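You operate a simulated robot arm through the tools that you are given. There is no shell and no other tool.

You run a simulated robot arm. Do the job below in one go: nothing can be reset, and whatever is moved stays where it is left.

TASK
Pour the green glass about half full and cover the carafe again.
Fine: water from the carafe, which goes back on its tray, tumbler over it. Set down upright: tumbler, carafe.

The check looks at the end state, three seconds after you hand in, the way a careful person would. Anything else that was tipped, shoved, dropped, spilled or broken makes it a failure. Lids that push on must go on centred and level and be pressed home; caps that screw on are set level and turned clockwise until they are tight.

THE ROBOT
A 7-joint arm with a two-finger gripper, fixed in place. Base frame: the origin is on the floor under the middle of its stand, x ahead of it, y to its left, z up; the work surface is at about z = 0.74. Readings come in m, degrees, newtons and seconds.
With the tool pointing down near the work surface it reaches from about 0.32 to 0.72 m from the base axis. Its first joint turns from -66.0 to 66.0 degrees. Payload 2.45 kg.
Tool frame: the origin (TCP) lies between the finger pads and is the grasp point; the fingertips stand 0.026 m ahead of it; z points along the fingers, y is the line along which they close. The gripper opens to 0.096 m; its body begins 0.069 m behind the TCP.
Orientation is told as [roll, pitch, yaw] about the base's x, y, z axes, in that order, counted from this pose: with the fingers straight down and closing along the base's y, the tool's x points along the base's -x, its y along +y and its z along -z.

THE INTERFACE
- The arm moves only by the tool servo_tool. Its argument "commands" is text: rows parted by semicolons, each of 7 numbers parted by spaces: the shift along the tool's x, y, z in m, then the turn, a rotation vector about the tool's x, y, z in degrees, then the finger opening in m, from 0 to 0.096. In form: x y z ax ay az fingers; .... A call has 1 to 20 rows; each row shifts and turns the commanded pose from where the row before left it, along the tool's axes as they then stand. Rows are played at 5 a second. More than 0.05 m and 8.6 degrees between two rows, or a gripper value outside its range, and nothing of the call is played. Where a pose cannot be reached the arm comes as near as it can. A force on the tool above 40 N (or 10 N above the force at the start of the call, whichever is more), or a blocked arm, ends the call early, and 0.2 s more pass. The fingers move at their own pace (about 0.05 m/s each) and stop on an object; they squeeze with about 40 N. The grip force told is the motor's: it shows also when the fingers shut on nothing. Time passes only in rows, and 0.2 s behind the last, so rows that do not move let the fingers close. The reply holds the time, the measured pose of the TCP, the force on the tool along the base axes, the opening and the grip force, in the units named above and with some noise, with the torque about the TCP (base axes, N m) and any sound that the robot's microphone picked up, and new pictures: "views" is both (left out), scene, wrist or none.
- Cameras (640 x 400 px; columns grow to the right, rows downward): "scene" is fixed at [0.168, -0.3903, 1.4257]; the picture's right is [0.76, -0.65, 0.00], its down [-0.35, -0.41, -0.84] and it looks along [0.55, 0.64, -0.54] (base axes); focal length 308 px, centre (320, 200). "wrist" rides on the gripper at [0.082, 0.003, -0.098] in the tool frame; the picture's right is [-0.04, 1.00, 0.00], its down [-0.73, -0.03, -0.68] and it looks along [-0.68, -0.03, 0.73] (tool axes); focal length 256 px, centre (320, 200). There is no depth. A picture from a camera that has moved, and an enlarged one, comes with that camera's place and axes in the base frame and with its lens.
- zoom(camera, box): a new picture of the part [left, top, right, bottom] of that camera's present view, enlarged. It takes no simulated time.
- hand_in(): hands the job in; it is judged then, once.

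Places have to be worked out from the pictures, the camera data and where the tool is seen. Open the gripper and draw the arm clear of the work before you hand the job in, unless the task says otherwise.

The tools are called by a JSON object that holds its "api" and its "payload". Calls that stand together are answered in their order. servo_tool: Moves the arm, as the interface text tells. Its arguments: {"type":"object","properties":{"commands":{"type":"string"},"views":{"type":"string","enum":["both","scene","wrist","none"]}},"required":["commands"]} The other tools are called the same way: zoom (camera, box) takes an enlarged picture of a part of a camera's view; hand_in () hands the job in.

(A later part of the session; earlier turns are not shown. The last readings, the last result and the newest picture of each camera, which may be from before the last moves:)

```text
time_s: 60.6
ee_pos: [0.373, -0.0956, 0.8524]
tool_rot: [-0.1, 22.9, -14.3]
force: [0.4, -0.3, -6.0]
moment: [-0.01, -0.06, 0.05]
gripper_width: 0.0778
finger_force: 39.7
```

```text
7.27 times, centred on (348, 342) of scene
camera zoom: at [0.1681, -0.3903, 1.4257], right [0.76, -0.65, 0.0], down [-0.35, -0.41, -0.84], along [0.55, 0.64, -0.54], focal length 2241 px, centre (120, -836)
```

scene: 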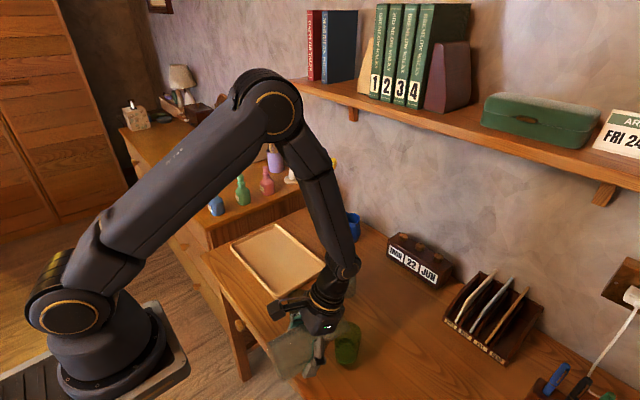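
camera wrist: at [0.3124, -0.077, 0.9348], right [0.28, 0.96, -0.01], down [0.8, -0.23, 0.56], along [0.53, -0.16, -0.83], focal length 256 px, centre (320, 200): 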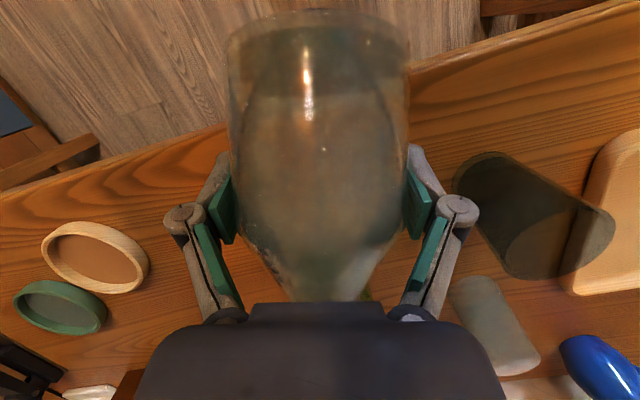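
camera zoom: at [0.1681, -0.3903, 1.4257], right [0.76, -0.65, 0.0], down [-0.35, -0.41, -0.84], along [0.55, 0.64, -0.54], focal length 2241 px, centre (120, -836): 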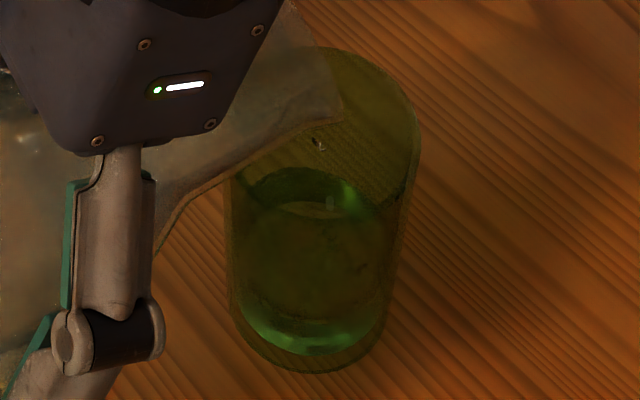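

The flow has slowed to drips with the level at roughly a third. I tilt one more degree, to 80°, and hold.

{"api": "servo_tool", "payload": {"commands": "0.0007 0 -0.00166 0 1 0 0.06; 0 0 0 0 0 0 0.06; 0 0 0 0 0 0 0.06; 0 0 0 0 0 0 0.06; 0 0 0 0 0 0 0.06", "views": "scene"}}

{"api": "zoom", "payload": {"camera": "scene", "box": [330, 315, 365, 370]}}

```text
time_s: 61.8
ee_pos: [0.3708, -0.0945, 0.8549]
tool_rot: [0.0, 23.8, -14.2]
force: [0.0, 0.5, -6.2]
moment: [0.01, -0.03, -0.02]
gripper_width: 0.0779
finger_force: 39.6
```

scene: 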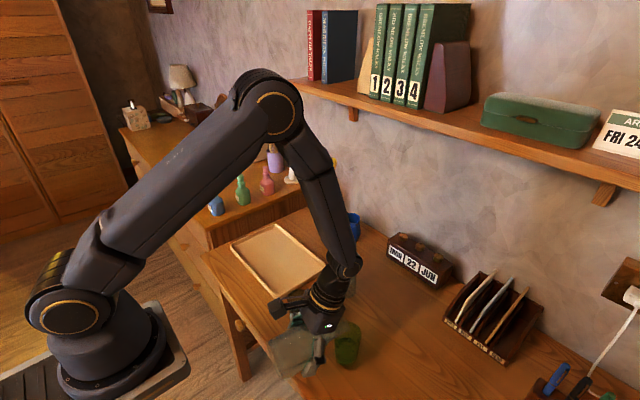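

```text
7.27 times, centred on (348, 342) of scene
camera zoom: at [0.1681, -0.3903, 1.4257], right [0.76, -0.65, 0.0], down [-0.35, -0.41, -0.84], along [0.55, 0.64, -0.54], focal length 2241 px, centre (120, -836)
```

zoom: 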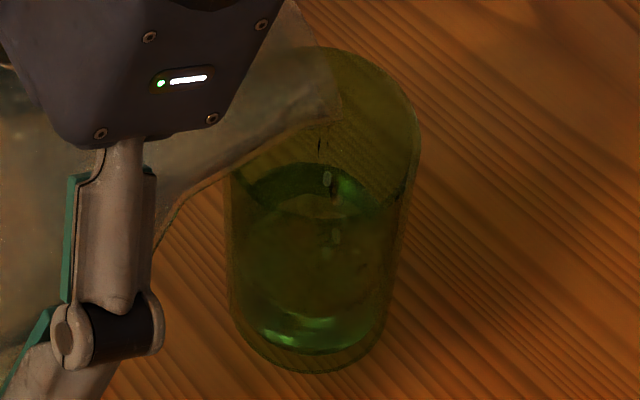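

The level keeps creeping up (back edge now about 38% by height). I hold at 81° for another second.

{"api": "servo_tool", "payload": {"commands": "0.0007 0 -0.00165 0 1 0 0.06; 0 0 0 0 0 0 0.06; 0 0 0 0 0 0 0.06; 0 0 0 0 0 0 0.06; 0 0 0 0 0 0 0.06", "views": "scene"}}

{"api": "zoom", "payload": {"camera": "scene", "box": [330, 315, 365, 370]}}

```text
time_s: 63.0
ee_pos: [0.3714, -0.0949, 0.8561]
tool_rot: [0.0, 24.9, -14.2]
force: [-0.7, -0.1, -5.7]
moment: [-0.01, -0.05, -0.04]
gripper_width: 0.0779
finger_force: 39.7
```

scene: 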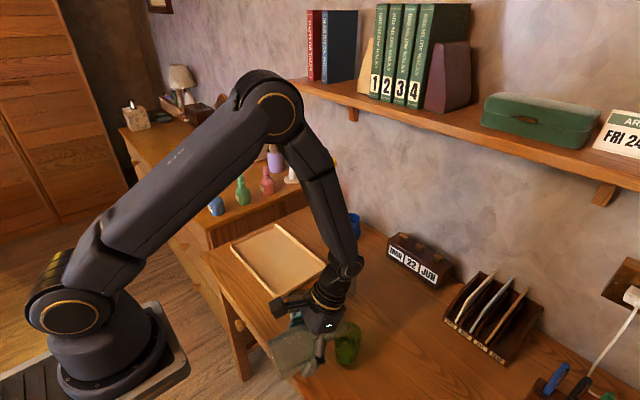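

```text
7.27 times, centred on (348, 342) of scene
camera zoom: at [0.1681, -0.3903, 1.4257], right [0.76, -0.65, 0.0], down [-0.35, -0.41, -0.84], along [0.55, 0.64, -0.54], focal length 2241 px, centre (120, -836)
```

zoom: 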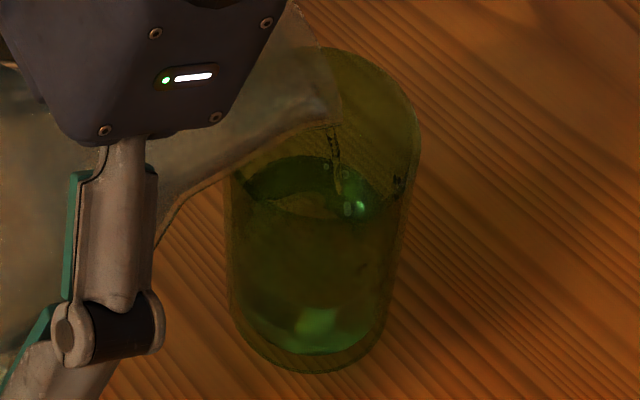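

The back edge of the surface now sits around 42% of the inner height and the stream is still steady. I hold 81° for about one more second.

{"api": "servo_tool", "payload": {"commands": "0 0 0 0 0 0 0.06; 0 0 0 0 0 0 0.06; 0 0 0 0 0 0 0.06; 0 0 0 0 0 0 0.06", "views": "scene"}}

{"api": "zoom", "payload": {"camera": "scene", "box": [330, 315, 365, 370]}}

```text
time_s: 64.0
ee_pos: [0.3714, -0.0955, 0.855]
tool_rot: [0.0, 24.9, -14.2]
force: [-0.1, 0.0, -5.3]
moment: [0.0, -0.03, 0.01]
gripper_width: 0.0778
finger_force: 39.9
```

scene: 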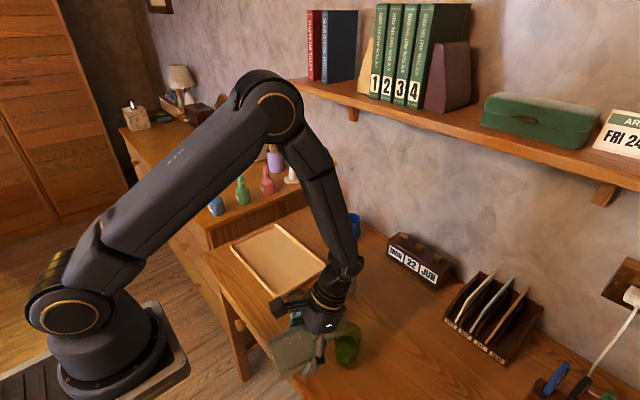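

```text
7.27 times, centred on (348, 342) of scene
camera zoom: at [0.1681, -0.3903, 1.4257], right [0.76, -0.65, 0.0], down [-0.35, -0.41, -0.84], along [0.55, 0.64, -0.54], focal length 2241 px, centre (120, -836)
```

zoom: 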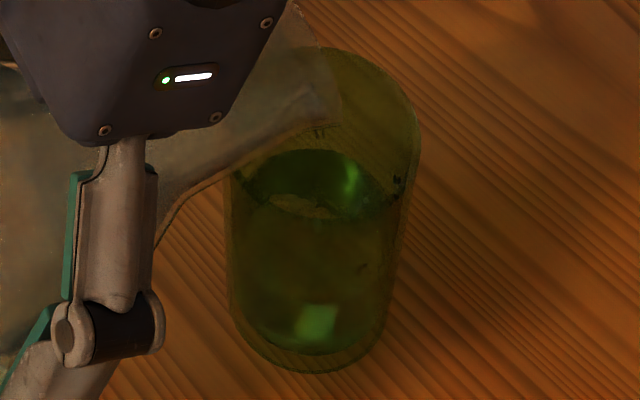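

The level reads about 46% with drips still falling. I let it run two more rows, then tilt back around the lip to 69°, keeping the mouth over the glass to catch the last drops.

{"api": "servo_tool", "payload": {"commands": "0 0 0 0 0 0 0.06; 0 0 0 0 0 0 0.06; -0.00139 0 0.00321 0 -2 0 0.06; -0.00137 0 0.00322 0 -2 0 0.06; -0.00144 0 0.0032 0 -2 0 0.06; -0.00133 0 0.00324 0 -2 0 0.06; -0.0014 0 0.00323 0 -2 0 0.06; -0.00141 0 0.00335 0 -2 0 0.06; 0 0 0 0 0 0 0.06; 0 0 0 0 0 0 0.06; 0 0 0 0 0 0 0.06", "views": "scene"}}

{"api": "zoom", "payload": {"camera": "scene", "box": [330, 315, 365, 370]}}

```text
time_s: 66.4
ee_pos: [0.3724, -0.0959, 0.8339]
tool_rot: [0.1, 13.0, -14.2]
force: [-0.7, -0.7, -5.9]
moment: [-0.03, -0.06, -0.03]
gripper_width: 0.0778
finger_force: 40.2
```

scene: 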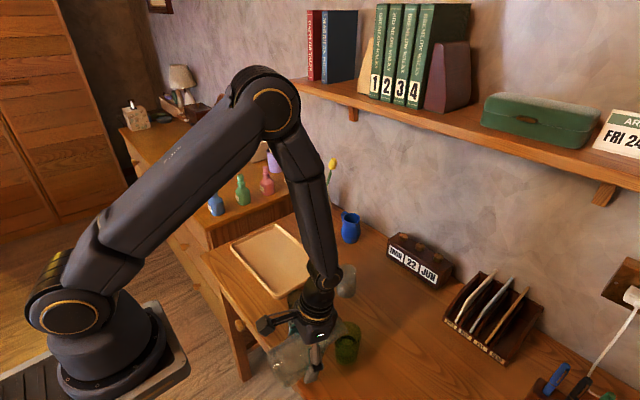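

```text
7.27 times, centred on (348, 342) of scene
camera zoom: at [0.1681, -0.3903, 1.4257], right [0.76, -0.65, 0.0], down [-0.35, -0.41, -0.84], along [0.55, 0.64, -0.54], focal length 2241 px, centre (120, -836)
```

zoom: 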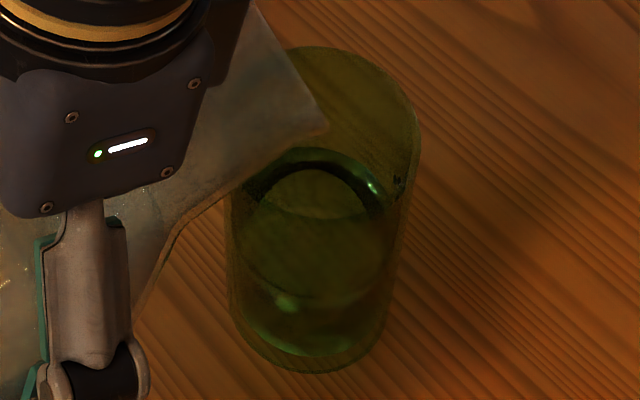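

The flow has stopped and the surface is settling near 45%. I wait a second for drips, then look closely at the settled level.

{"api": "servo_tool", "payload": {"commands": "0 0 0 0 0 0 0.06; 0 0 0 0 0 0 0.06; 0 0 0 0 0 0 0.06; 0 0 0 0 0 0 0.06; 0 0 0 0 0 0 0.06", "views": "scene"}}

{"api": "zoom", "payload": {"camera": "scene", "box": [330, 318, 362, 366]}}

```text
time_s: 67.6
ee_pos: [0.3724, -0.0959, 0.8336]
tool_rot: [0.0, 13.0, -14.2]
force: [-0.5, -0.5, -5.5]
moment: [0.01, -0.05, 0.01]
gripper_width: 0.0778
finger_force: 40.1
```

scene: 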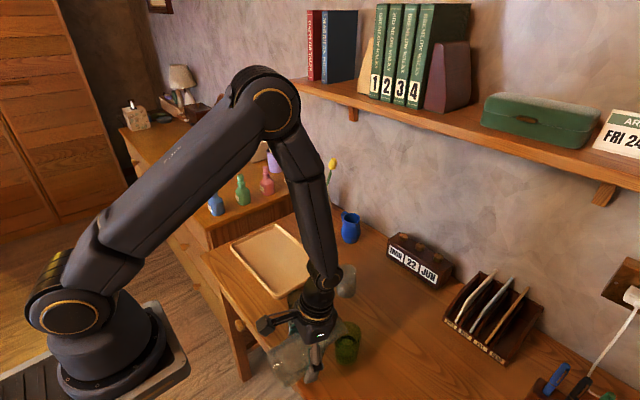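

```text
8.33 times, centred on (346, 342) of scene
camera zoom: at [0.1681, -0.3903, 1.4257], right [0.76, -0.65, 0.0], down [-0.35, -0.41, -0.84], along [0.55, 0.64, -0.54], focal length 2568 px, centre (103, -983)
```

zoom: 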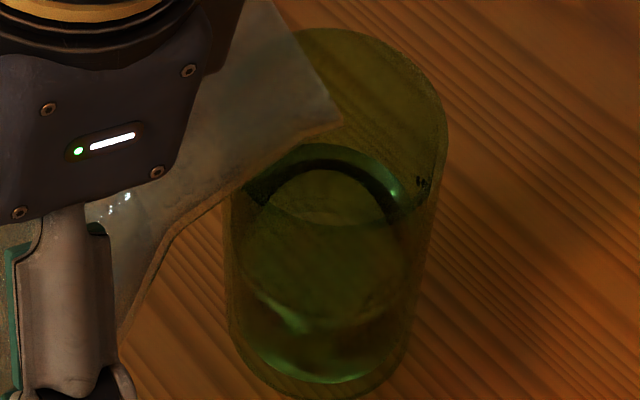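

The level's outline is ambiguous because of the refraction bands, so I want an unobstructed look. I raise the carafe straight up from the glass while tilting back to 45°, keeping the lip above the glass in case of a drip.

{"api": "servo_tool", "payload": {"commands": "0.0012 0 -0.01053 0 -2 0 0.06; 0.00083 0 -0.01057 0 -2 0 0.06; 0.00046 0 -0.01059 0 -2 0 0.06; 0.00009 0 -0.0106 0 -2 0 0.06; -0.00028 0 -0.01059 0 -2 0 0.06; -0.00065 0 -0.01058 0 -2 0 0.06; -0.00102 0 -0.01055 0 -2 0 0.06; -0.00138 0 -0.01051 0 -2 0 0.06; -0.00175 0 -0.01046 0 -2 0 0.06; -0.00212 0 -0.01039 0 -2 0 0.06; -0.00247 0 -0.0103 0 -2 0 0.06; -0.00284 0 -0.01021 0 -2 0 0.06; 0 0 0 0 0 0 0.06; 0 0 0 0 0 0 0.06", "views": "both"}}

{"api": "zoom", "payload": {"camera": "scene", "box": [330, 318, 362, 366]}}

{"api": "zoom", "payload": {"camera": "scene", "box": [260, 260, 400, 380]}}

```text
time_s: 70.6
ee_pos: [0.3848, -0.1004, 0.962]
tool_rot: [0.0, -11.1, -14.2]
force: [-0.7, -0.6, -5.5]
moment: [0.0, -0.05, 0.0]
gripper_width: 0.0781
finger_force: 40.3
camera wrist: at [0.2911, -0.0721, 1.0405], right [0.28, 0.96, 0.01], down [0.56, -0.17, 0.81], along [0.78, -0.22, -0.59], focal length 256 px, centre (320, 200)
```

scene: 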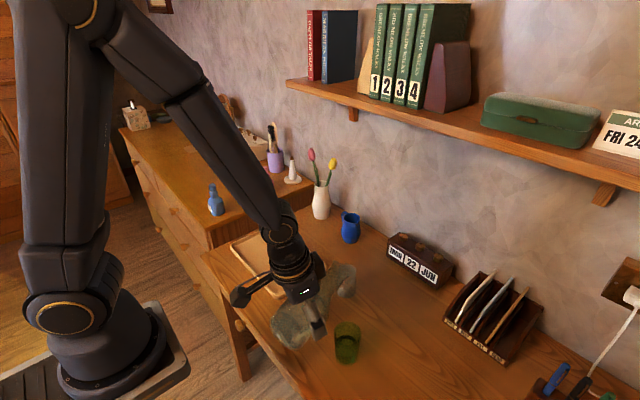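
wrist: 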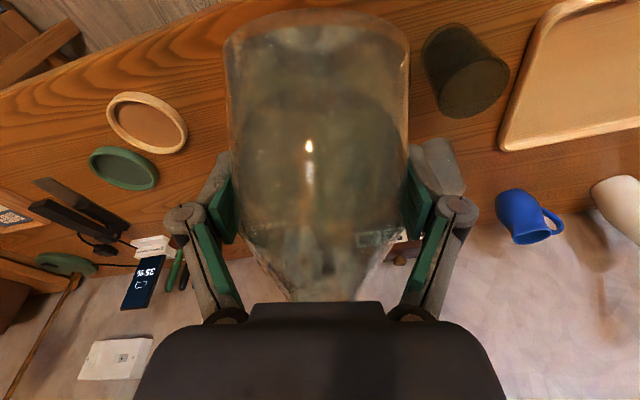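

```text
8.33 times, centred on (346, 342) of scene
camera zoom: at [0.1681, -0.3903, 1.4257], right [0.76, -0.65, 0.0], down [-0.35, -0.41, -0.84], along [0.55, 0.64, -0.54], focal length 2568 px, centre (103, -983)
```

zoom: 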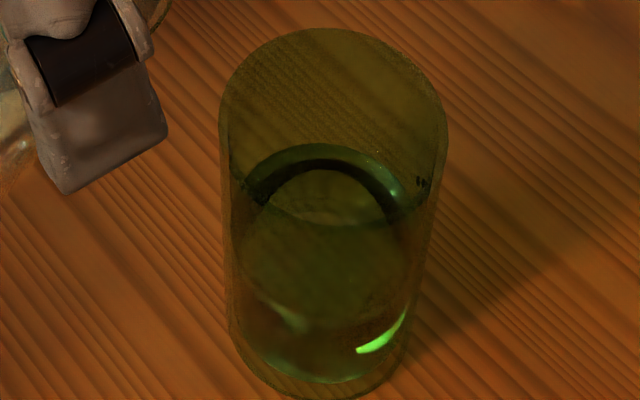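

```text
3.33 times, centred on (330, 320) of scene
camera zoom: at [0.1681, -0.3903, 1.4257], right [0.76, -0.65, 0.0], down [-0.35, -0.41, -0.84], along [0.55, 0.64, -0.54], focal length 1027 px, centre (287, -200)
```

zoom: 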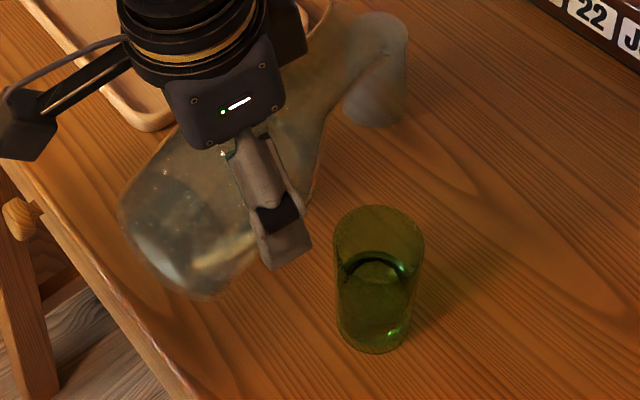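

The glass looks between a third and a half full, but the steep view leaves it uncertain. I take the carafe to the right of the glass and lower the wrist camera for a flatter side view of the water level.

{"api": "servo_tool", "payload": {"commands": "-0.0019 -0.012 0.0004 0 -1.9 0 0.06; -0.0019 -0.017 0.0005 0 -1.9 0 0.06; -0.0019 -0.018 0.0006 0 -1.9 0 0.06; -0.0019 -0.018 0.0006 0 -1.9 0 0.06; -0.0019 -0.018 0.0007 0 -1.9 0 0.06; -0.0019 -0.018 0.0007 0 -1.9 0 0.06; -0.0018 -0.018 0.0008 0 -1.9 0 0.06; -0.0018 -0.018 0.0008 0 -1.9 0 0.06; -0.0018 -0.018 0.0009 0 -1.9 0 0.06; -0.0018 -0.015 0.0009 0 -1.9 0 0.06; 0.0067 0 0.0116 0 0 0 0.06; 0.0067 0 0.0116 0 0 0 0.06; 0.0067 0 0.0116 0 0 0 0.06; 0.0067 0 0.0116 0 0 0 0.06; 0.0067 0 0.0116 0 0 0 0.06; 0.0067 0 0.0116 0 0 0 0.06; 0 0 0 0 0 0 0.06", "views": "both"}}

{"api": "zoom", "payload": {"camera": "wrist", "box": [430, 80, 630, 230]}}

```text
time_s: 74.2
ee_pos: [0.3682, -0.2287, 0.8788]
tool_rot: [-0.1, -30.1, -14.2]
force: [0.8, 1.3, -5.2]
moment: [-0.02, -0.04, 0.01]
gripper_width: 0.0778
finger_force: 39.8
out of reach, approached as far as the arm can: row 5, 6, 7, 8
camera wrist: at [0.2518, -0.1954, 0.9216], right [0.28, 0.96, 0.02], down [0.28, -0.1, 0.96], along [0.92, -0.26, -0.3], focal length 256 px, centre (320, 200)
```

scene: 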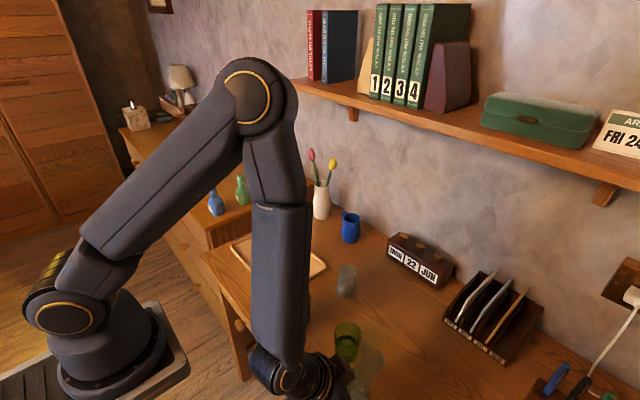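
wrist: 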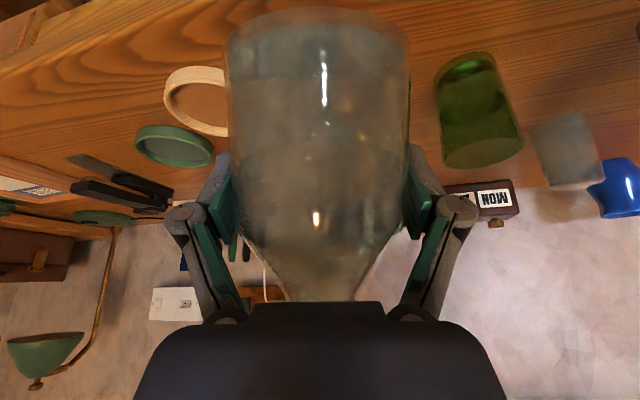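

```text
2.67 times, centred on (530, 155) of wrist
camera zoom: at [0.2518, -0.1954, 0.9216], right [0.28, 0.96, 0.02], down [0.28, -0.1, 0.96], along [0.92, -0.26, -0.3], focal length 683 px, centre (-240, 320)
```

zoom: 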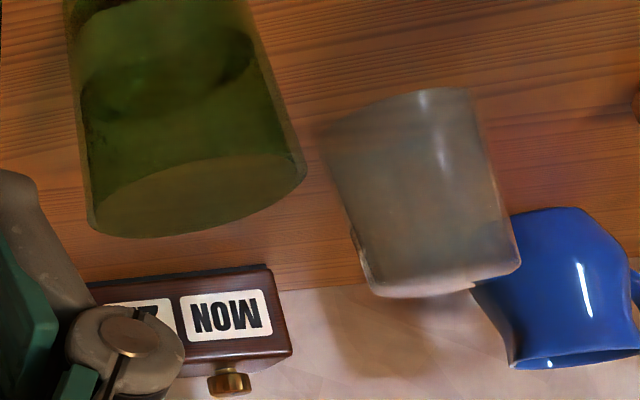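

Now the glass is in clear side view (upside down in the picture). I zoom right onto it to read the waterline.

{"api": "zoom", "payload": {"camera": "wrist", "box": [420, 40, 540, 180]}}

{"api": "zoom", "payload": {"camera": "wrist", "box": [430, 45, 520, 120]}}

```text
2.86 times, centred on (480, 110) of wrist
camera zoom: at [0.2518, -0.1954, 0.9216], right [0.28, 0.96, 0.02], down [0.28, -0.1, 0.96], along [0.92, -0.26, -0.3], focal length 731 px, centre (-137, 457)
```

zoom: 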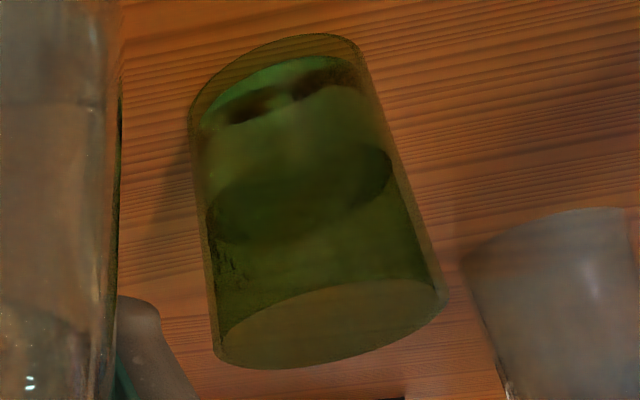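

```text
5.33 times, centred on (475, 82) of wrist
camera zoom: at [0.2518, -0.1954, 0.9216], right [0.28, 0.96, 0.02], down [0.28, -0.1, 0.96], along [0.92, -0.26, -0.3], focal length 1365 px, centre (-507, 827)
```

zoom: 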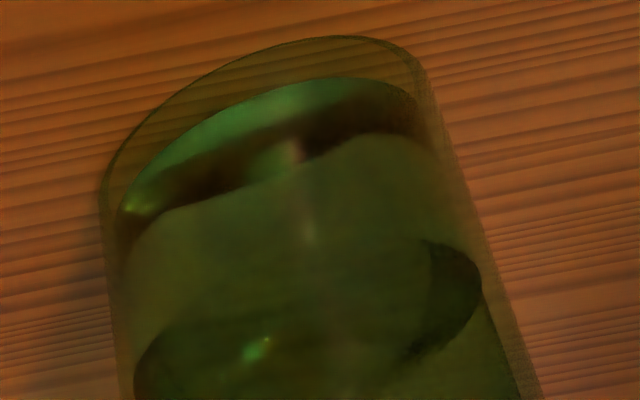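

Side view: the water stands at roughly 42% of the inner height, so a little more is wanted. I go back the way I came, up first and then over to the pouring line.

{"api": "servo_tool", "payload": {"commands": "-0.0069 0 -0.012 0 0 0 0.06; -0.0069 0 -0.012 0 0 0 0.06; -0.0069 0 -0.012 0 0 0 0.06; -0.0069 0 -0.012 0 0 0 0.06; -0.0069 0 -0.012 0 0 0 0.06; -0.0069 0 -0.012 0 0 0 0.06; 0.0011 0.008 -0.0006 0 1.9 0 0.06; 0.0011 0.0137 -0.0006 0 1.9 0 0.06; 0.0011 0.0137 -0.0005 0 1.9 0 0.06; 0.0011 0.0137 -0.0005 0 1.9 0 0.06; 0.0011 0.0137 -0.0005 0 1.9 0 0.06; 0.0011 0.0137 -0.0004 0 1.9 0 0.06; 0.0012 0.0137 -0.0004 0 1.9 0 0.06; 0.0012 0.0137 -0.0004 0 1.9 0 0.06; 0.0012 0.0137 -0.0003 0 1.9 0 0.06; 0.0012 0.012 -0.0003 0 1.9 0 0.06; 0 0 0 0 0 0 0.06", "views": "scene"}}

```text
time_s: 77.8
ee_pos: [0.3844, -0.0994, 0.9622]
tool_rot: [-0.1, -11.0, -14.2]
force: [0.3, -0.4, -5.8]
moment: [-0.01, -0.05, 0.0]
gripper_width: 0.0777
finger_force: 40.1
```

scene: 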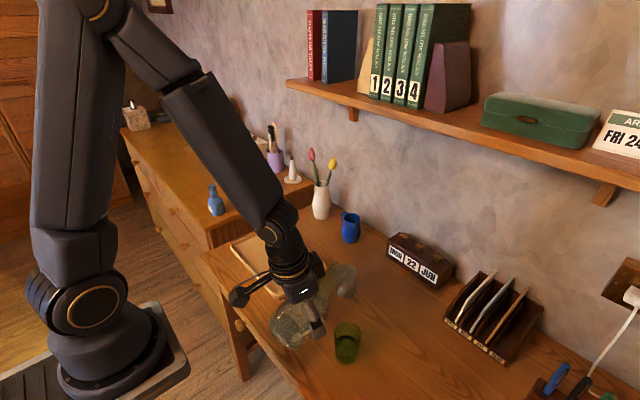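

The pose matches the earlier start of the pour to within a few mm. I lower again to the pouring position and tilt to 74°.

{"api": "servo_tool", "payload": {"commands": "0.00352 0.001 0.01307 0 2 0 0.06; 0.00306 0 0.01318 0 2 0 0.06; 0.0026 0 0.01328 0 2 0 0.06; 0.00214 0 0.01337 0 2 0 0.06; 0.00167 0 0.01343 0 2 0 0.06; 0.0012 0 0.01348 0 2 0 0.06; 0.00072 0 0.01352 0 2 0 0.06; 0.00025 0 0.01353 0 2 0 0.06; -0.00022 0 0.01353 0 2 0 0.06; -0.0007 0 0.01352 0 2 0 0.06; 0.00147 0 -0.00417 0 2.5 0 0.06; 0.00165 0 -0.0041 0 2.5 0 0.06; 0.00124 0 -0.0033 0 2 0 0.06; 0.00134 0 -0.00325 0 2 0 0.06; 0 0 0 0 0 0 0.06", "views": "scene"}}

{"api": "zoom", "payload": {"camera": "scene", "box": [330, 315, 365, 370]}}

```text
time_s: 81.0
ee_pos: [0.3749, -0.0959, 0.842]
tool_rot: [0.0, 18.1, -14.2]
force: [0.5, -0.1, -5.6]
moment: [-0.05, -0.04, 0.0]
gripper_width: 0.0778
finger_force: 40.1
```

scene: 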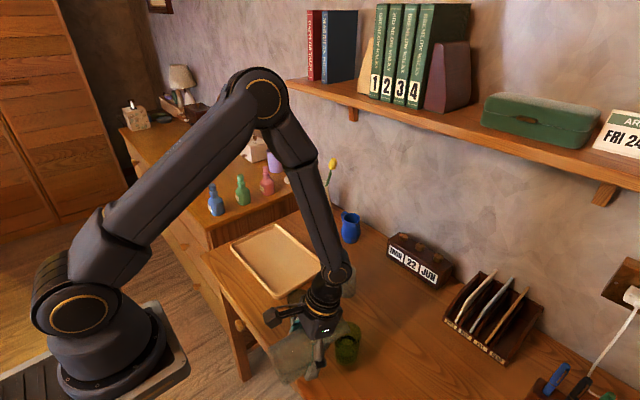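

```text
7.27 times, centred on (348, 342) of scene
camera zoom: at [0.1681, -0.3903, 1.4257], right [0.76, -0.65, 0.0], down [-0.35, -0.41, -0.84], along [0.55, 0.64, -0.54], focal length 2241 px, centre (120, -836)
```

zoom: 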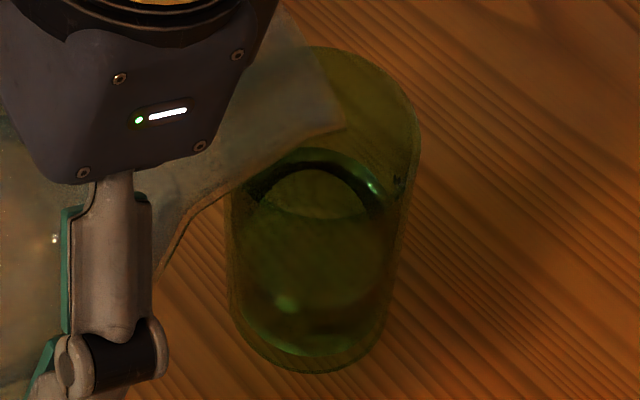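

All lined up as before, 3 mm further out which I trim. I tilt up to 81° again, where the flow had nearly stopped, and look.

{"api": "servo_tool", "payload": {"commands": "0.00213 0 -0.003 0 2 0 0.06; 0.00225 0 -0.003 0 2 0 0.06; 0.00122 0 -0.00329 0 2 0 0.06; 0.0007 0 -0.00165 0 1 0 0.06; 0 0 0 0 0 0 0.06; 0 0 0 0 0 0 0.06", "views": "scene"}}

{"api": "zoom", "payload": {"camera": "scene", "box": [330, 315, 365, 370]}}

```text
time_s: 82.4
ee_pos: [0.3732, -0.0951, 0.8549]
tool_rot: [0.0, 24.8, -14.2]
force: [0.1, 0.5, -5.0]
moment: [0.0, -0.04, 0.0]
gripper_width: 0.0779
finger_force: 39.9
```

scene: 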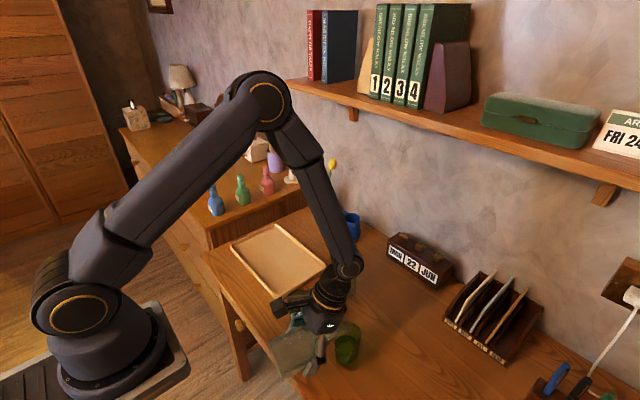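

```text
7.27 times, centred on (348, 342) of scene
camera zoom: at [0.1681, -0.3903, 1.4257], right [0.76, -0.65, 0.0], down [-0.35, -0.41, -0.84], along [0.55, 0.64, -0.54], focal length 2241 px, centre (120, -836)
```

zoom: 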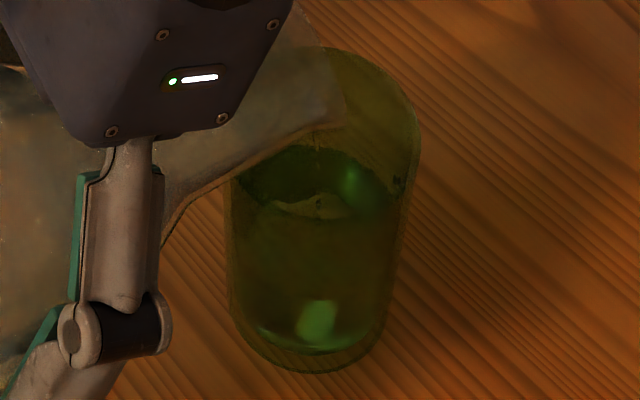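

Some drops fall again at 81°. I tilt to 82° and hold for a second to add a little more.

{"api": "servo_tool", "payload": {"commands": "0.00076 0 -0.00163 0 1 0 0.06; 0 0 0 0 0 0 0.06; 0 0 0 0 0 0 0.06; 0 0 0 0 0 0 0.06; 0 0 0 0 0 0 0.06", "views": "scene"}}

{"api": "zoom", "payload": {"camera": "scene", "box": [330, 315, 365, 370]}}

```text
time_s: 83.6
ee_pos: [0.3718, -0.0955, 0.8575]
tool_rot: [0.0, 25.9, -14.3]
force: [-1.1, 0.5, -4.6]
moment: [0.01, -0.06, -0.01]
gripper_width: 0.0776
finger_force: 39.8
```

scene: 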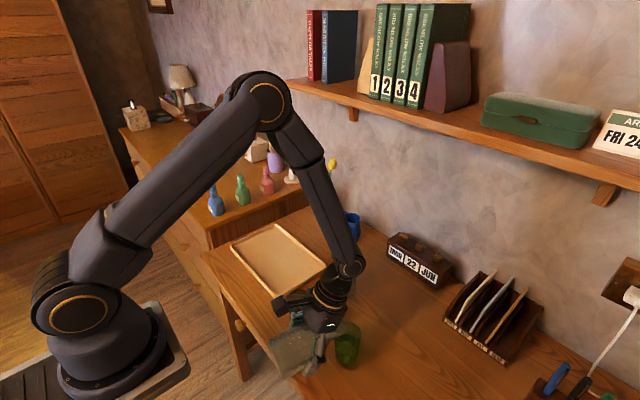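

```text
7.27 times, centred on (348, 342) of scene
camera zoom: at [0.1681, -0.3903, 1.4257], right [0.76, -0.65, 0.0], down [-0.35, -0.41, -0.84], along [0.55, 0.64, -0.54], focal length 2241 px, centre (120, -836)
```

zoom: 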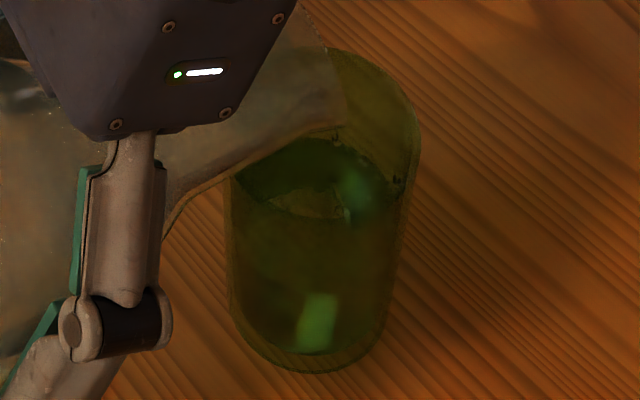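

The surface has risen by about 4 mm, to roughly 47%. I let it run two more rows and then tilt back to 70° over the glass.

{"api": "servo_tool", "payload": {"commands": "0 0 0 0 0 0 0.06; 0 0 0 0 0 0 0.06; -0.00144 0 0.00319 0 -2 0 0.06; -0.00133 0 0.00324 0 -2 0 0.06; -0.00144 0 0.0033 0 -2 0 0.06; -0.00129 0 0.00326 0 -2 0 0.06; -0.00146 0 0.00321 0 -2 0 0.06; -0.00134 0 0.00325 0 -2 0 0.06; 0 0 0 0 0 0 0.06; 0 0 0 0 0 0 0.06; 0 0 0 0 0 0 0.06; 0 0 0 0 0 0 0.06; 0 0 0 0 0 0 0.06", "views": "scene"}}

{"api": "zoom", "payload": {"camera": "scene", "box": [330, 318, 362, 366]}}

```text
time_s: 86.4
ee_pos: [0.3732, -0.0951, 0.8359]
tool_rot: [0.0, 13.9, -14.3]
force: [-0.2, -0.1, -4.5]
moment: [-0.02, -0.07, 0.02]
gripper_width: 0.0777
finger_force: 39.6
```

scene: 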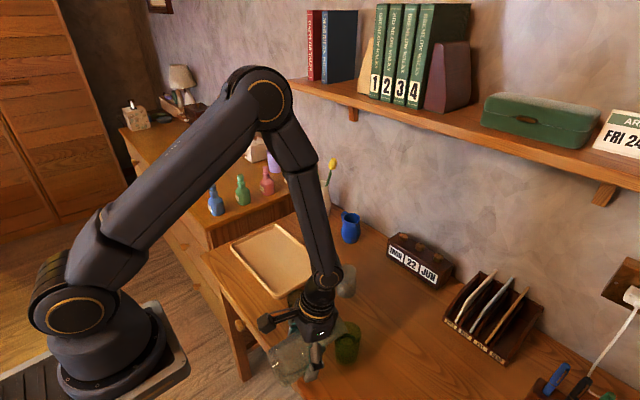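

```text
8.33 times, centred on (346, 342) of scene
camera zoom: at [0.1681, -0.3903, 1.4257], right [0.76, -0.65, 0.0], down [-0.35, -0.41, -0.84], along [0.55, 0.64, -0.54], focal length 2568 px, centre (103, -983)
```

zoom: 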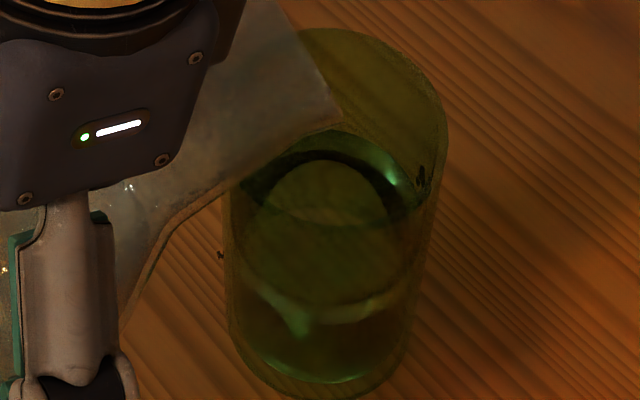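

The surface rose another 5-6 mm, which puts it at about half. I notice a dark speck left of the glass at the table, so I zoom in there.

{"api": "zoom", "payload": {"camera": "scene", "box": [325, 330, 350, 355]}}

{"api": "zoom", "payload": {"camera": "scene", "box": [270, 300, 380, 390]}}

```text
16.00 times, centred on (338, 342) of scene
camera zoom: at [0.1681, -0.3903, 1.4257], right [0.76, -0.65, 0.0], down [-0.35, -0.41, -0.84], along [0.55, 0.64, -0.54], focal length 4930 px, centre (40, -2080)
```

zoom: 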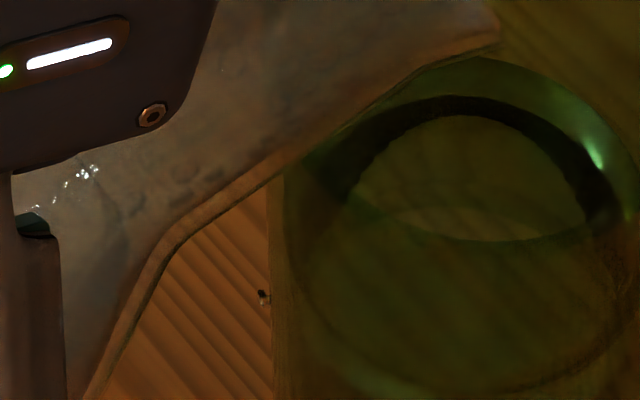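

```text
4.44 times, centred on (325, 345) of scene
camera zoom: at [0.1681, -0.3903, 1.4257], right [0.76, -0.65, 0.0], down [-0.35, -0.41, -0.84], along [0.55, 0.64, -0.54], focal length 1370 px, centre (298, -444)
```

zoom: 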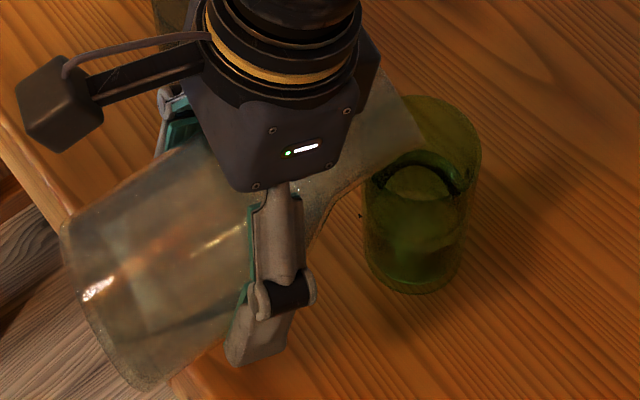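

There's a tiny droplet at the glass's left edge, perhaps in mid-air. I wait a moment and look again.

{"api": "servo_tool", "payload": {"commands": "0 0 0 0 0 0 0.06; 0 0 0 0 0 0 0.06", "views": "none"}}

{"api": "zoom", "payload": {"camera": "scene", "box": [322, 325, 352, 355]}}

```text
time_s: 87.0
ee_pos: [0.3725, -0.0947, 0.8361]
tool_rot: [-0.1, 13.8, -14.2]
force: [0.4, -0.4, -4.8]
moment: [-0.01, -0.05, -0.01]
gripper_width: 0.0776
finger_force: 39.5
```

```text
13.33 times, centred on (337, 340) of scene
camera zoom: at [0.1681, -0.3903, 1.4257], right [0.76, -0.65, 0.0], down [-0.35, -0.41, -0.84], along [0.55, 0.64, -0.54], focal length 4108 px, centre (93, -1667)
```

zoom: 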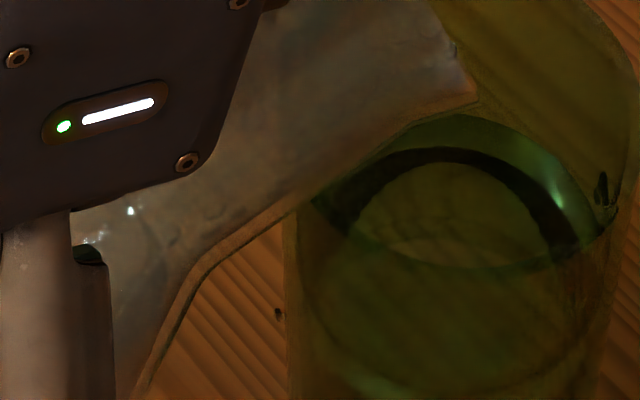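

That droplet is a single static speck about a millimetre across beside the glass base; nothing I can remove, and the flow has stopped. I raise the carafe straight up from the glass, tilting back to 45°.

{"api": "servo_tool", "payload": {"commands": "0.00119 0 -0.01044 0 -2.083 0 0.06; 0.00081 0 -0.01048 0 -2.083 0 0.06; 0.00043 0 -0.0105 0 -2.083 0 0.06; 0.00005 0 -0.01051 0 -2.083 0 0.06; -0.00033 0 -0.01051 0 -2.083 0 0.06; -0.00072 0 -0.01049 0 -2.083 0 0.06; -0.0011 0 -0.01046 0 -2.083 0 0.06; -0.00148 0 -0.01041 0 -2.083 0 0.06; -0.00186 0 -0.01035 0 -2.083 0 0.06; -0.00223 0 -0.01027 0 -2.083 0 0.06; -0.0026 0 -0.01019 0 -2.083 0 0.06; -0.00297 0 -0.01008 0 -2.083 0 0.06; 0 0 0 0 0 0 0.06", "views": "scene"}}

{"api": "zoom", "payload": {"camera": "scene", "box": [325, 310, 370, 370]}}

```text
time_s: 89.8
ee_pos: [0.3902, -0.0976, 0.9625]
tool_rot: [0.0, -11.1, -14.2]
force: [0.4, 0.1, -5.6]
moment: [-0.02, -0.07, 0.02]
gripper_width: 0.0778
finger_force: 40.4
```

scene: 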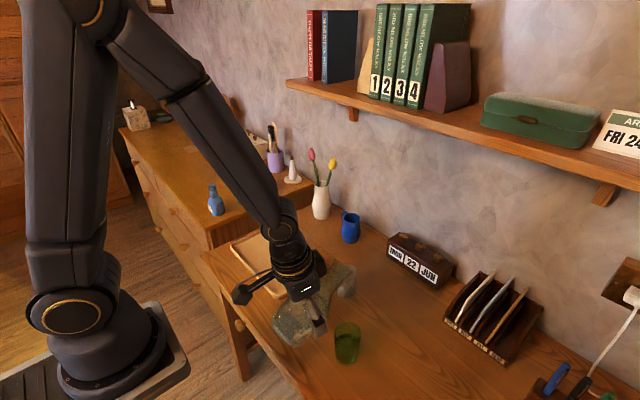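

```text
6.67 times, centred on (348, 340) of scene
camera zoom: at [0.1681, -0.3903, 1.4257], right [0.76, -0.65, 0.0], down [-0.35, -0.41, -0.84], along [0.55, 0.64, -0.54], focal length 2054 px, centre (137, -733)
```

zoom: 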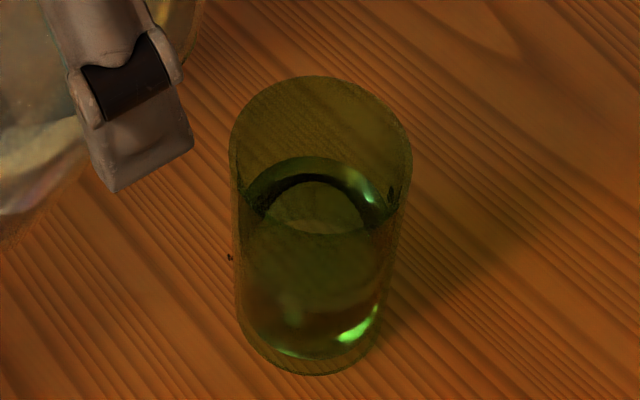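

The glass reads about half full with nothing spilled beyond that single speck. I carry the carafe outward again while bringing it upright.

{"api": "servo_tool", "payload": {"commands": "-0.01723 0 0.00335 0 -3.2143 0 0.06; -0.01701 0 0.00431 0 -3.2143 0 0.06; -0.01674 0 0.00526 0 -3.2143 0 0.06; -0.01642 0 0.00619 0 -3.2143 0 0.06; -0.01605 0 0.0071 0 -3.2143 0 0.06; -0.01563 0 0.00799 0 -3.2143 0 0.06; -0.01515 0 0.00885 0 -3.2143 0 0.06; -0.01463 0 0.00969 0 -3.2143 0 0.06; -0.01407 0 0.01049 0 -3.2143 0 0.06; -0.01346 0 0.01127 0 -3.2143 0 0.06; -0.01281 0 0.012 0 -3.2143 0 0.06; -0.01211 0 0.0127 0 -3.2143 0 0.06; -0.01138 0 0.01336 0 -3.2143 0 0.06; -0.01061 0 0.01398 0 -3.2143 0 0.06; 0 0 0 0 0 0 0.06", "views": "scene"}}

```text
time_s: 93.0
ee_pos: [0.6254, -0.1616, 0.9626]
tool_rot: [0.0, -56.1, -14.3]
force: [0.8, -0.8, -5.6]
moment: [0.02, -0.04, 0.01]
gripper_width: 0.0779
finger_force: 40.0
```

scene: 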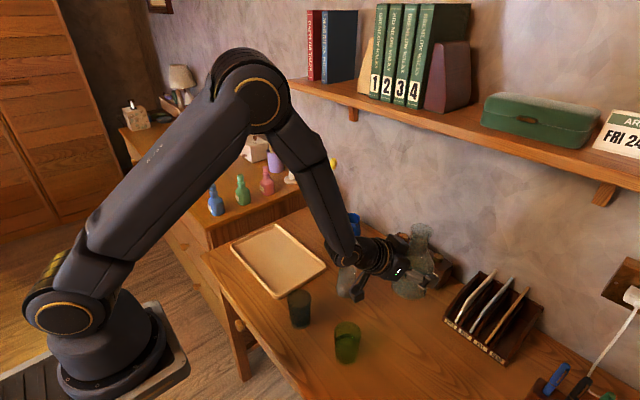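

The carafe is upright again at radius 0.646 m. I swing it back around the arc to the tray's bearing.

{"api": "servo_tool", "payload": {"commands": "0.0001 0.01426 -0.0001 -1.045 0 -0.705 0.06; 0.0001 0.01426 -0.0001 -1.045 0 -0.705 0.06; 0.00035 0.02851 -0.00052 -2.091 0 -1.41 0.06; 0.00035 0.02851 -0.00052 -2.091 0 -1.41 0.06; 0.00035 0.02851 -0.00052 -2.091 0 -1.41 0.06; 0.00035 0.02851 -0.00052 -2.091 0 -1.41 0.06; 0.00035 0.02851 -0.00052 -2.091 0 -1.41 0.06; 0.00035 0.02851 -0.00052 -2.091 0 -1.41 0.06; 0.00035 0.02851 -0.00052 -2.091 0 -1.41 0.06; 0.00035 0.02851 -0.00052 -2.091 0 -1.41 0.06; 0.00035 0.02851 -0.00052 -2.091 0 -1.41 0.06; 0.00035 0.02851 -0.00052 -2.091 0 -1.41 0.06; 0.00035 0.02851 -0.00052 -2.091 0 -1.41 0.06; 0.00035 0.02851 -0.00052 -2.091 0 -1.41 0.06; 0.00035 0.02851 -0.00052 -2.091 0 -1.41 0.06; 0.00035 0.02851 -0.00052 -2.091 0 -1.41 0.06; 0.00035 0.02851 -0.00052 -2.091 0 -1.41 0.06; 0.00035 0.02851 -0.00052 -2.091 0 -1.41 0.06; 0.0001 0.01426 -0.0001 -1.045 0 -0.705 0.06; 0.0001 0.01426 -0.0001 -1.045 0 -0.705 0.06", "views": "both"}}

{"api": "servo_tool", "payload": {"commands": "0 0 0 0 0 0 0.06", "views": "none"}}

{"api": "servo_tool", "payload": {"commands": "0 0 0 0 0 0 0.06", "views": "none"}}

```text
time_s: 97.2
ee_pos: [0.5533, 0.3365, 0.9627]
tool_rot: [0.0, -56.0, 31.0]
force: [-0.1, 0.4, -5.5]
moment: [0.0, 0.0, -0.03]
gripper_width: 0.0777
finger_force: 39.9
camera wrist: at [0.4442, 0.2738, 0.948], right [-0.5, 0.87, 0.03], down [-0.11, -0.1, 0.99], along [0.86, 0.49, 0.15], focal length 256 px, centre (320, 200)
```

scene: 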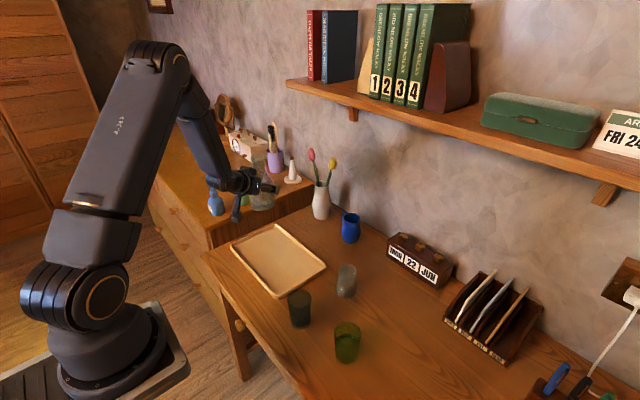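
wrist: 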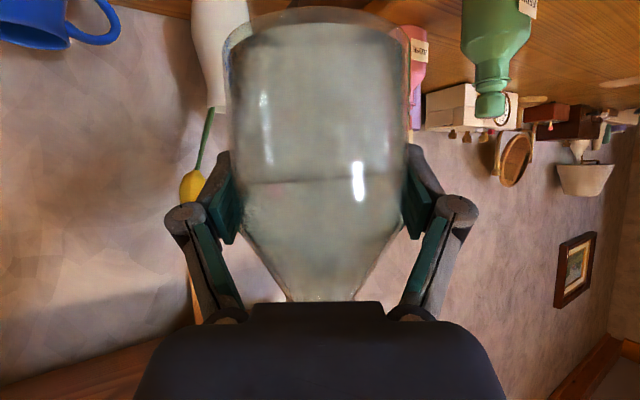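

```text
time_s: 97.6
ee_pos: [0.5537, 0.3372, 0.962]
tool_rot: [0.0, -55.9, 31.0]
force: [-0.3, 0.3, -5.3]
moment: [0.02, -0.02, 0.02]
gripper_width: 0.0779
finger_force: 39.9
```

```text
time_s: 98.0
ee_pos: [0.5542, 0.3356, 0.9624]
tool_rot: [0.0, -56.0, 31.1]
force: [0.2, -0.7, -4.8]
moment: [-0.04, -0.05, 0.02]
gripper_width: 0.0779
finger_force: 39.9
```

The carafe is above its place, and weighs about 5.3 N now, so roughly 75 g was poured - consistent with half a glass. I take a quick close look at its water line before lowering it.

{"api": "zoom", "payload": {"camera": "wrist", "box": [220, 130, 420, 250]}}

{"api": "zoom", "payload": {"camera": "scene", "box": [325, 310, 370, 370]}}

```text
3.20 times, centred on (320, 190) of wrist
camera zoom: at [0.4444, 0.2737, 0.9481], right [-0.5, 0.87, 0.03], down [-0.11, -0.1, 0.99], along [0.86, 0.49, 0.15], focal length 819 px, centre (320, 232)
```

zoom: 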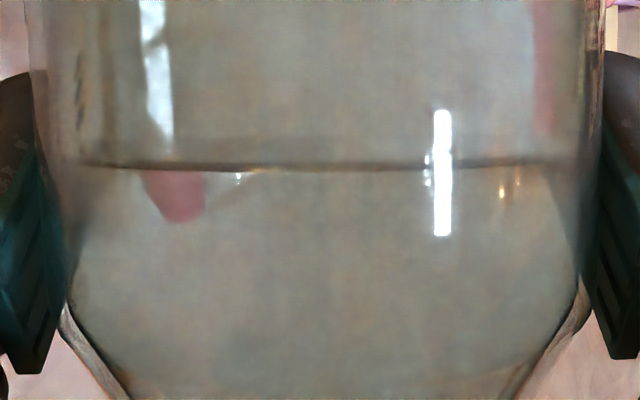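

```text
6.67 times, centred on (348, 340) of scene
camera zoom: at [0.1681, -0.3902, 1.4257], right [0.76, -0.65, 0.0], down [-0.35, -0.41, -0.84], along [0.55, 0.64, -0.54], focal length 2054 px, centre (137, -733)
```

zoom: 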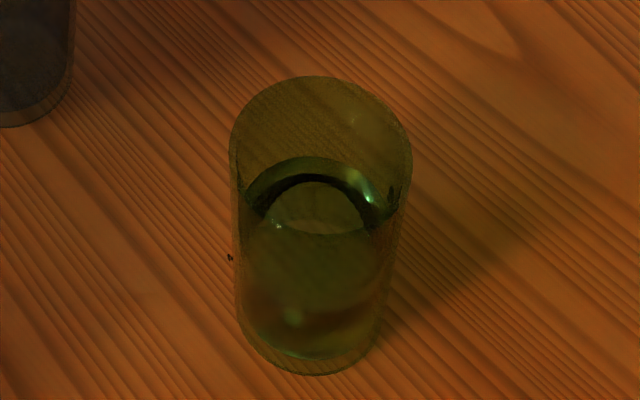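

The carafe's level dropped about 16 mm, again matching roughly 75 ml, half of the glass. I lower the carafe straight down toward its spot on the tray, stopping 2 cm short.

{"api": "servo_tool", "payload": {"commands": "0.0124 0 0.0084 0 0 0 0.06; 0.0166 0 0.0112 0 0 0 0.06; 0.0166 0 0.0112 0 0 0 0.06; 0.0166 0 0.0112 0 0 0 0.06; 0.0166 0 0.0112 0 0 0 0.06; 0.0166 0 0.0112 0 0 0 0.06; 0.0124 0 0.0084 0 0 0 0.06; 0.0083 0 0.0056 0 0 0 0.06; 0 0 0 0 0 0 0.06", "views": "both"}}

{"api": "zoom", "payload": {"camera": "scene", "box": [200, 170, 330, 300]}}

```text
time_s: 100.0
ee_pos: [0.5558, 0.3365, 0.8221]
tool_rot: [0.0, -56.0, 31.1]
force: [-0.3, -0.4, -5.4]
moment: [0.0, -0.03, 0.0]
gripper_width: 0.0776
finger_force: 40.3
camera wrist: at [0.4457, 0.2732, 0.8064], right [-0.5, 0.87, 0.03], down [-0.11, -0.1, 0.99], along [0.86, 0.49, 0.15], focal length 256 px, centre (320, 200)
```

scene: 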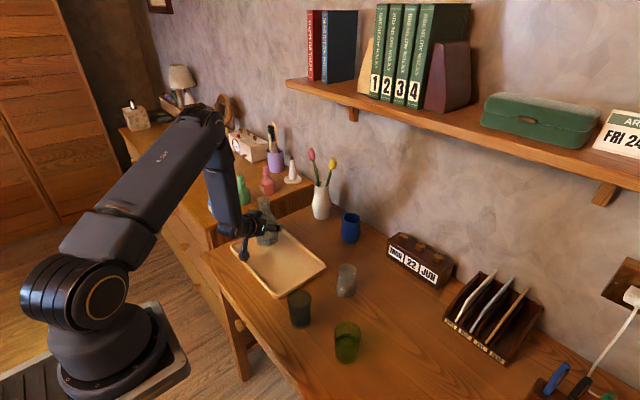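
wrist: 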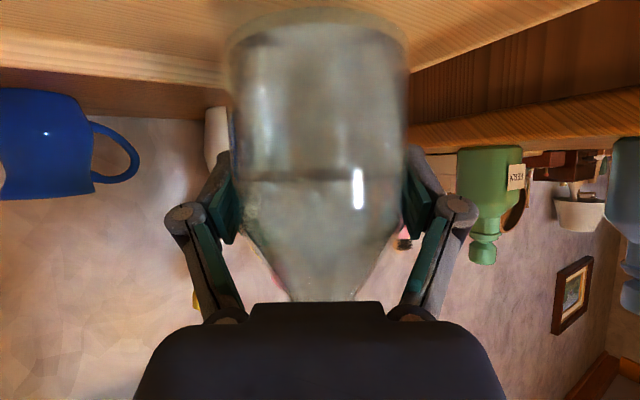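

```text
3.08 times, centred on (265, 235) of scene
camera zoom: at [0.1681, -0.3902, 1.4257], right [0.76, -0.65, 0.0], down [-0.35, -0.41, -0.84], along [0.55, 0.64, -0.54], focal length 948 px, centre (489, 92)
```

zoom: 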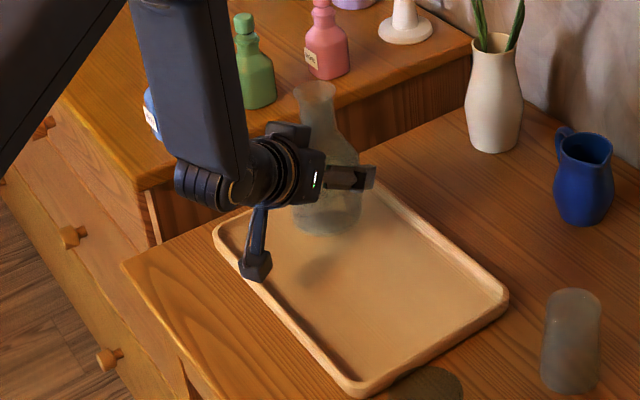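

The carafe is 2 cm above its spot, over the tray. I lower it gently in shrinking steps and watch for contact.

{"api": "servo_tool", "payload": {"commands": "0.0033 0 0.0022 0 0 0 0.06; 0.0033 0 0.0022 0 0 0 0.06; 0.0025 0 0.0017 0 0 0 0.06; 0.0017 0 0.0011 0 0 0 0.06; 0 0 0 0 0 0 0.06", "views": "none"}}

{"api": "servo_tool", "payload": {"commands": "0.0008 0 0.0006 0 0 0 0.06; 0 0 0 0 0 0 0.06; 0 0 0 0 0 0 0.06", "views": "none"}}

{"api": "servo_tool", "payload": {"commands": "0.0008 0 0.0006 0 0 0 0.06; 0 0 0 0 0 0 0.06; 0 0 0 0 0 0 0.06", "views": "none"}}

```text
time_s: 101.2
ee_pos: [0.5545, 0.3357, 0.8086]
tool_rot: [0.2, -56.0, 31.1]
force: [-0.5, 1.1, -6.0]
moment: [0.0, 0.01, 0.03]
gripper_width: 0.0776
finger_force: 40.0
```

```text
time_s: 102.0
ee_pos: [0.5549, 0.3349, 0.806]
tool_rot: [0.0, -56.0, 31.1]
force: [0.4, 0.1, -5.7]
moment: [0.0, -0.02, 0.03]
gripper_width: 0.0778
finger_force: 40.0
```

```text
time_s: 102.8
ee_pos: [0.5541, 0.3347, 0.807]
tool_rot: [0.0, -56.0, 31.1]
force: [-0.2, -1.3, 0.1]
moment: [-0.25, -0.08, -0.03]
gripper_width: 0.0777
finger_force: 40.3
```

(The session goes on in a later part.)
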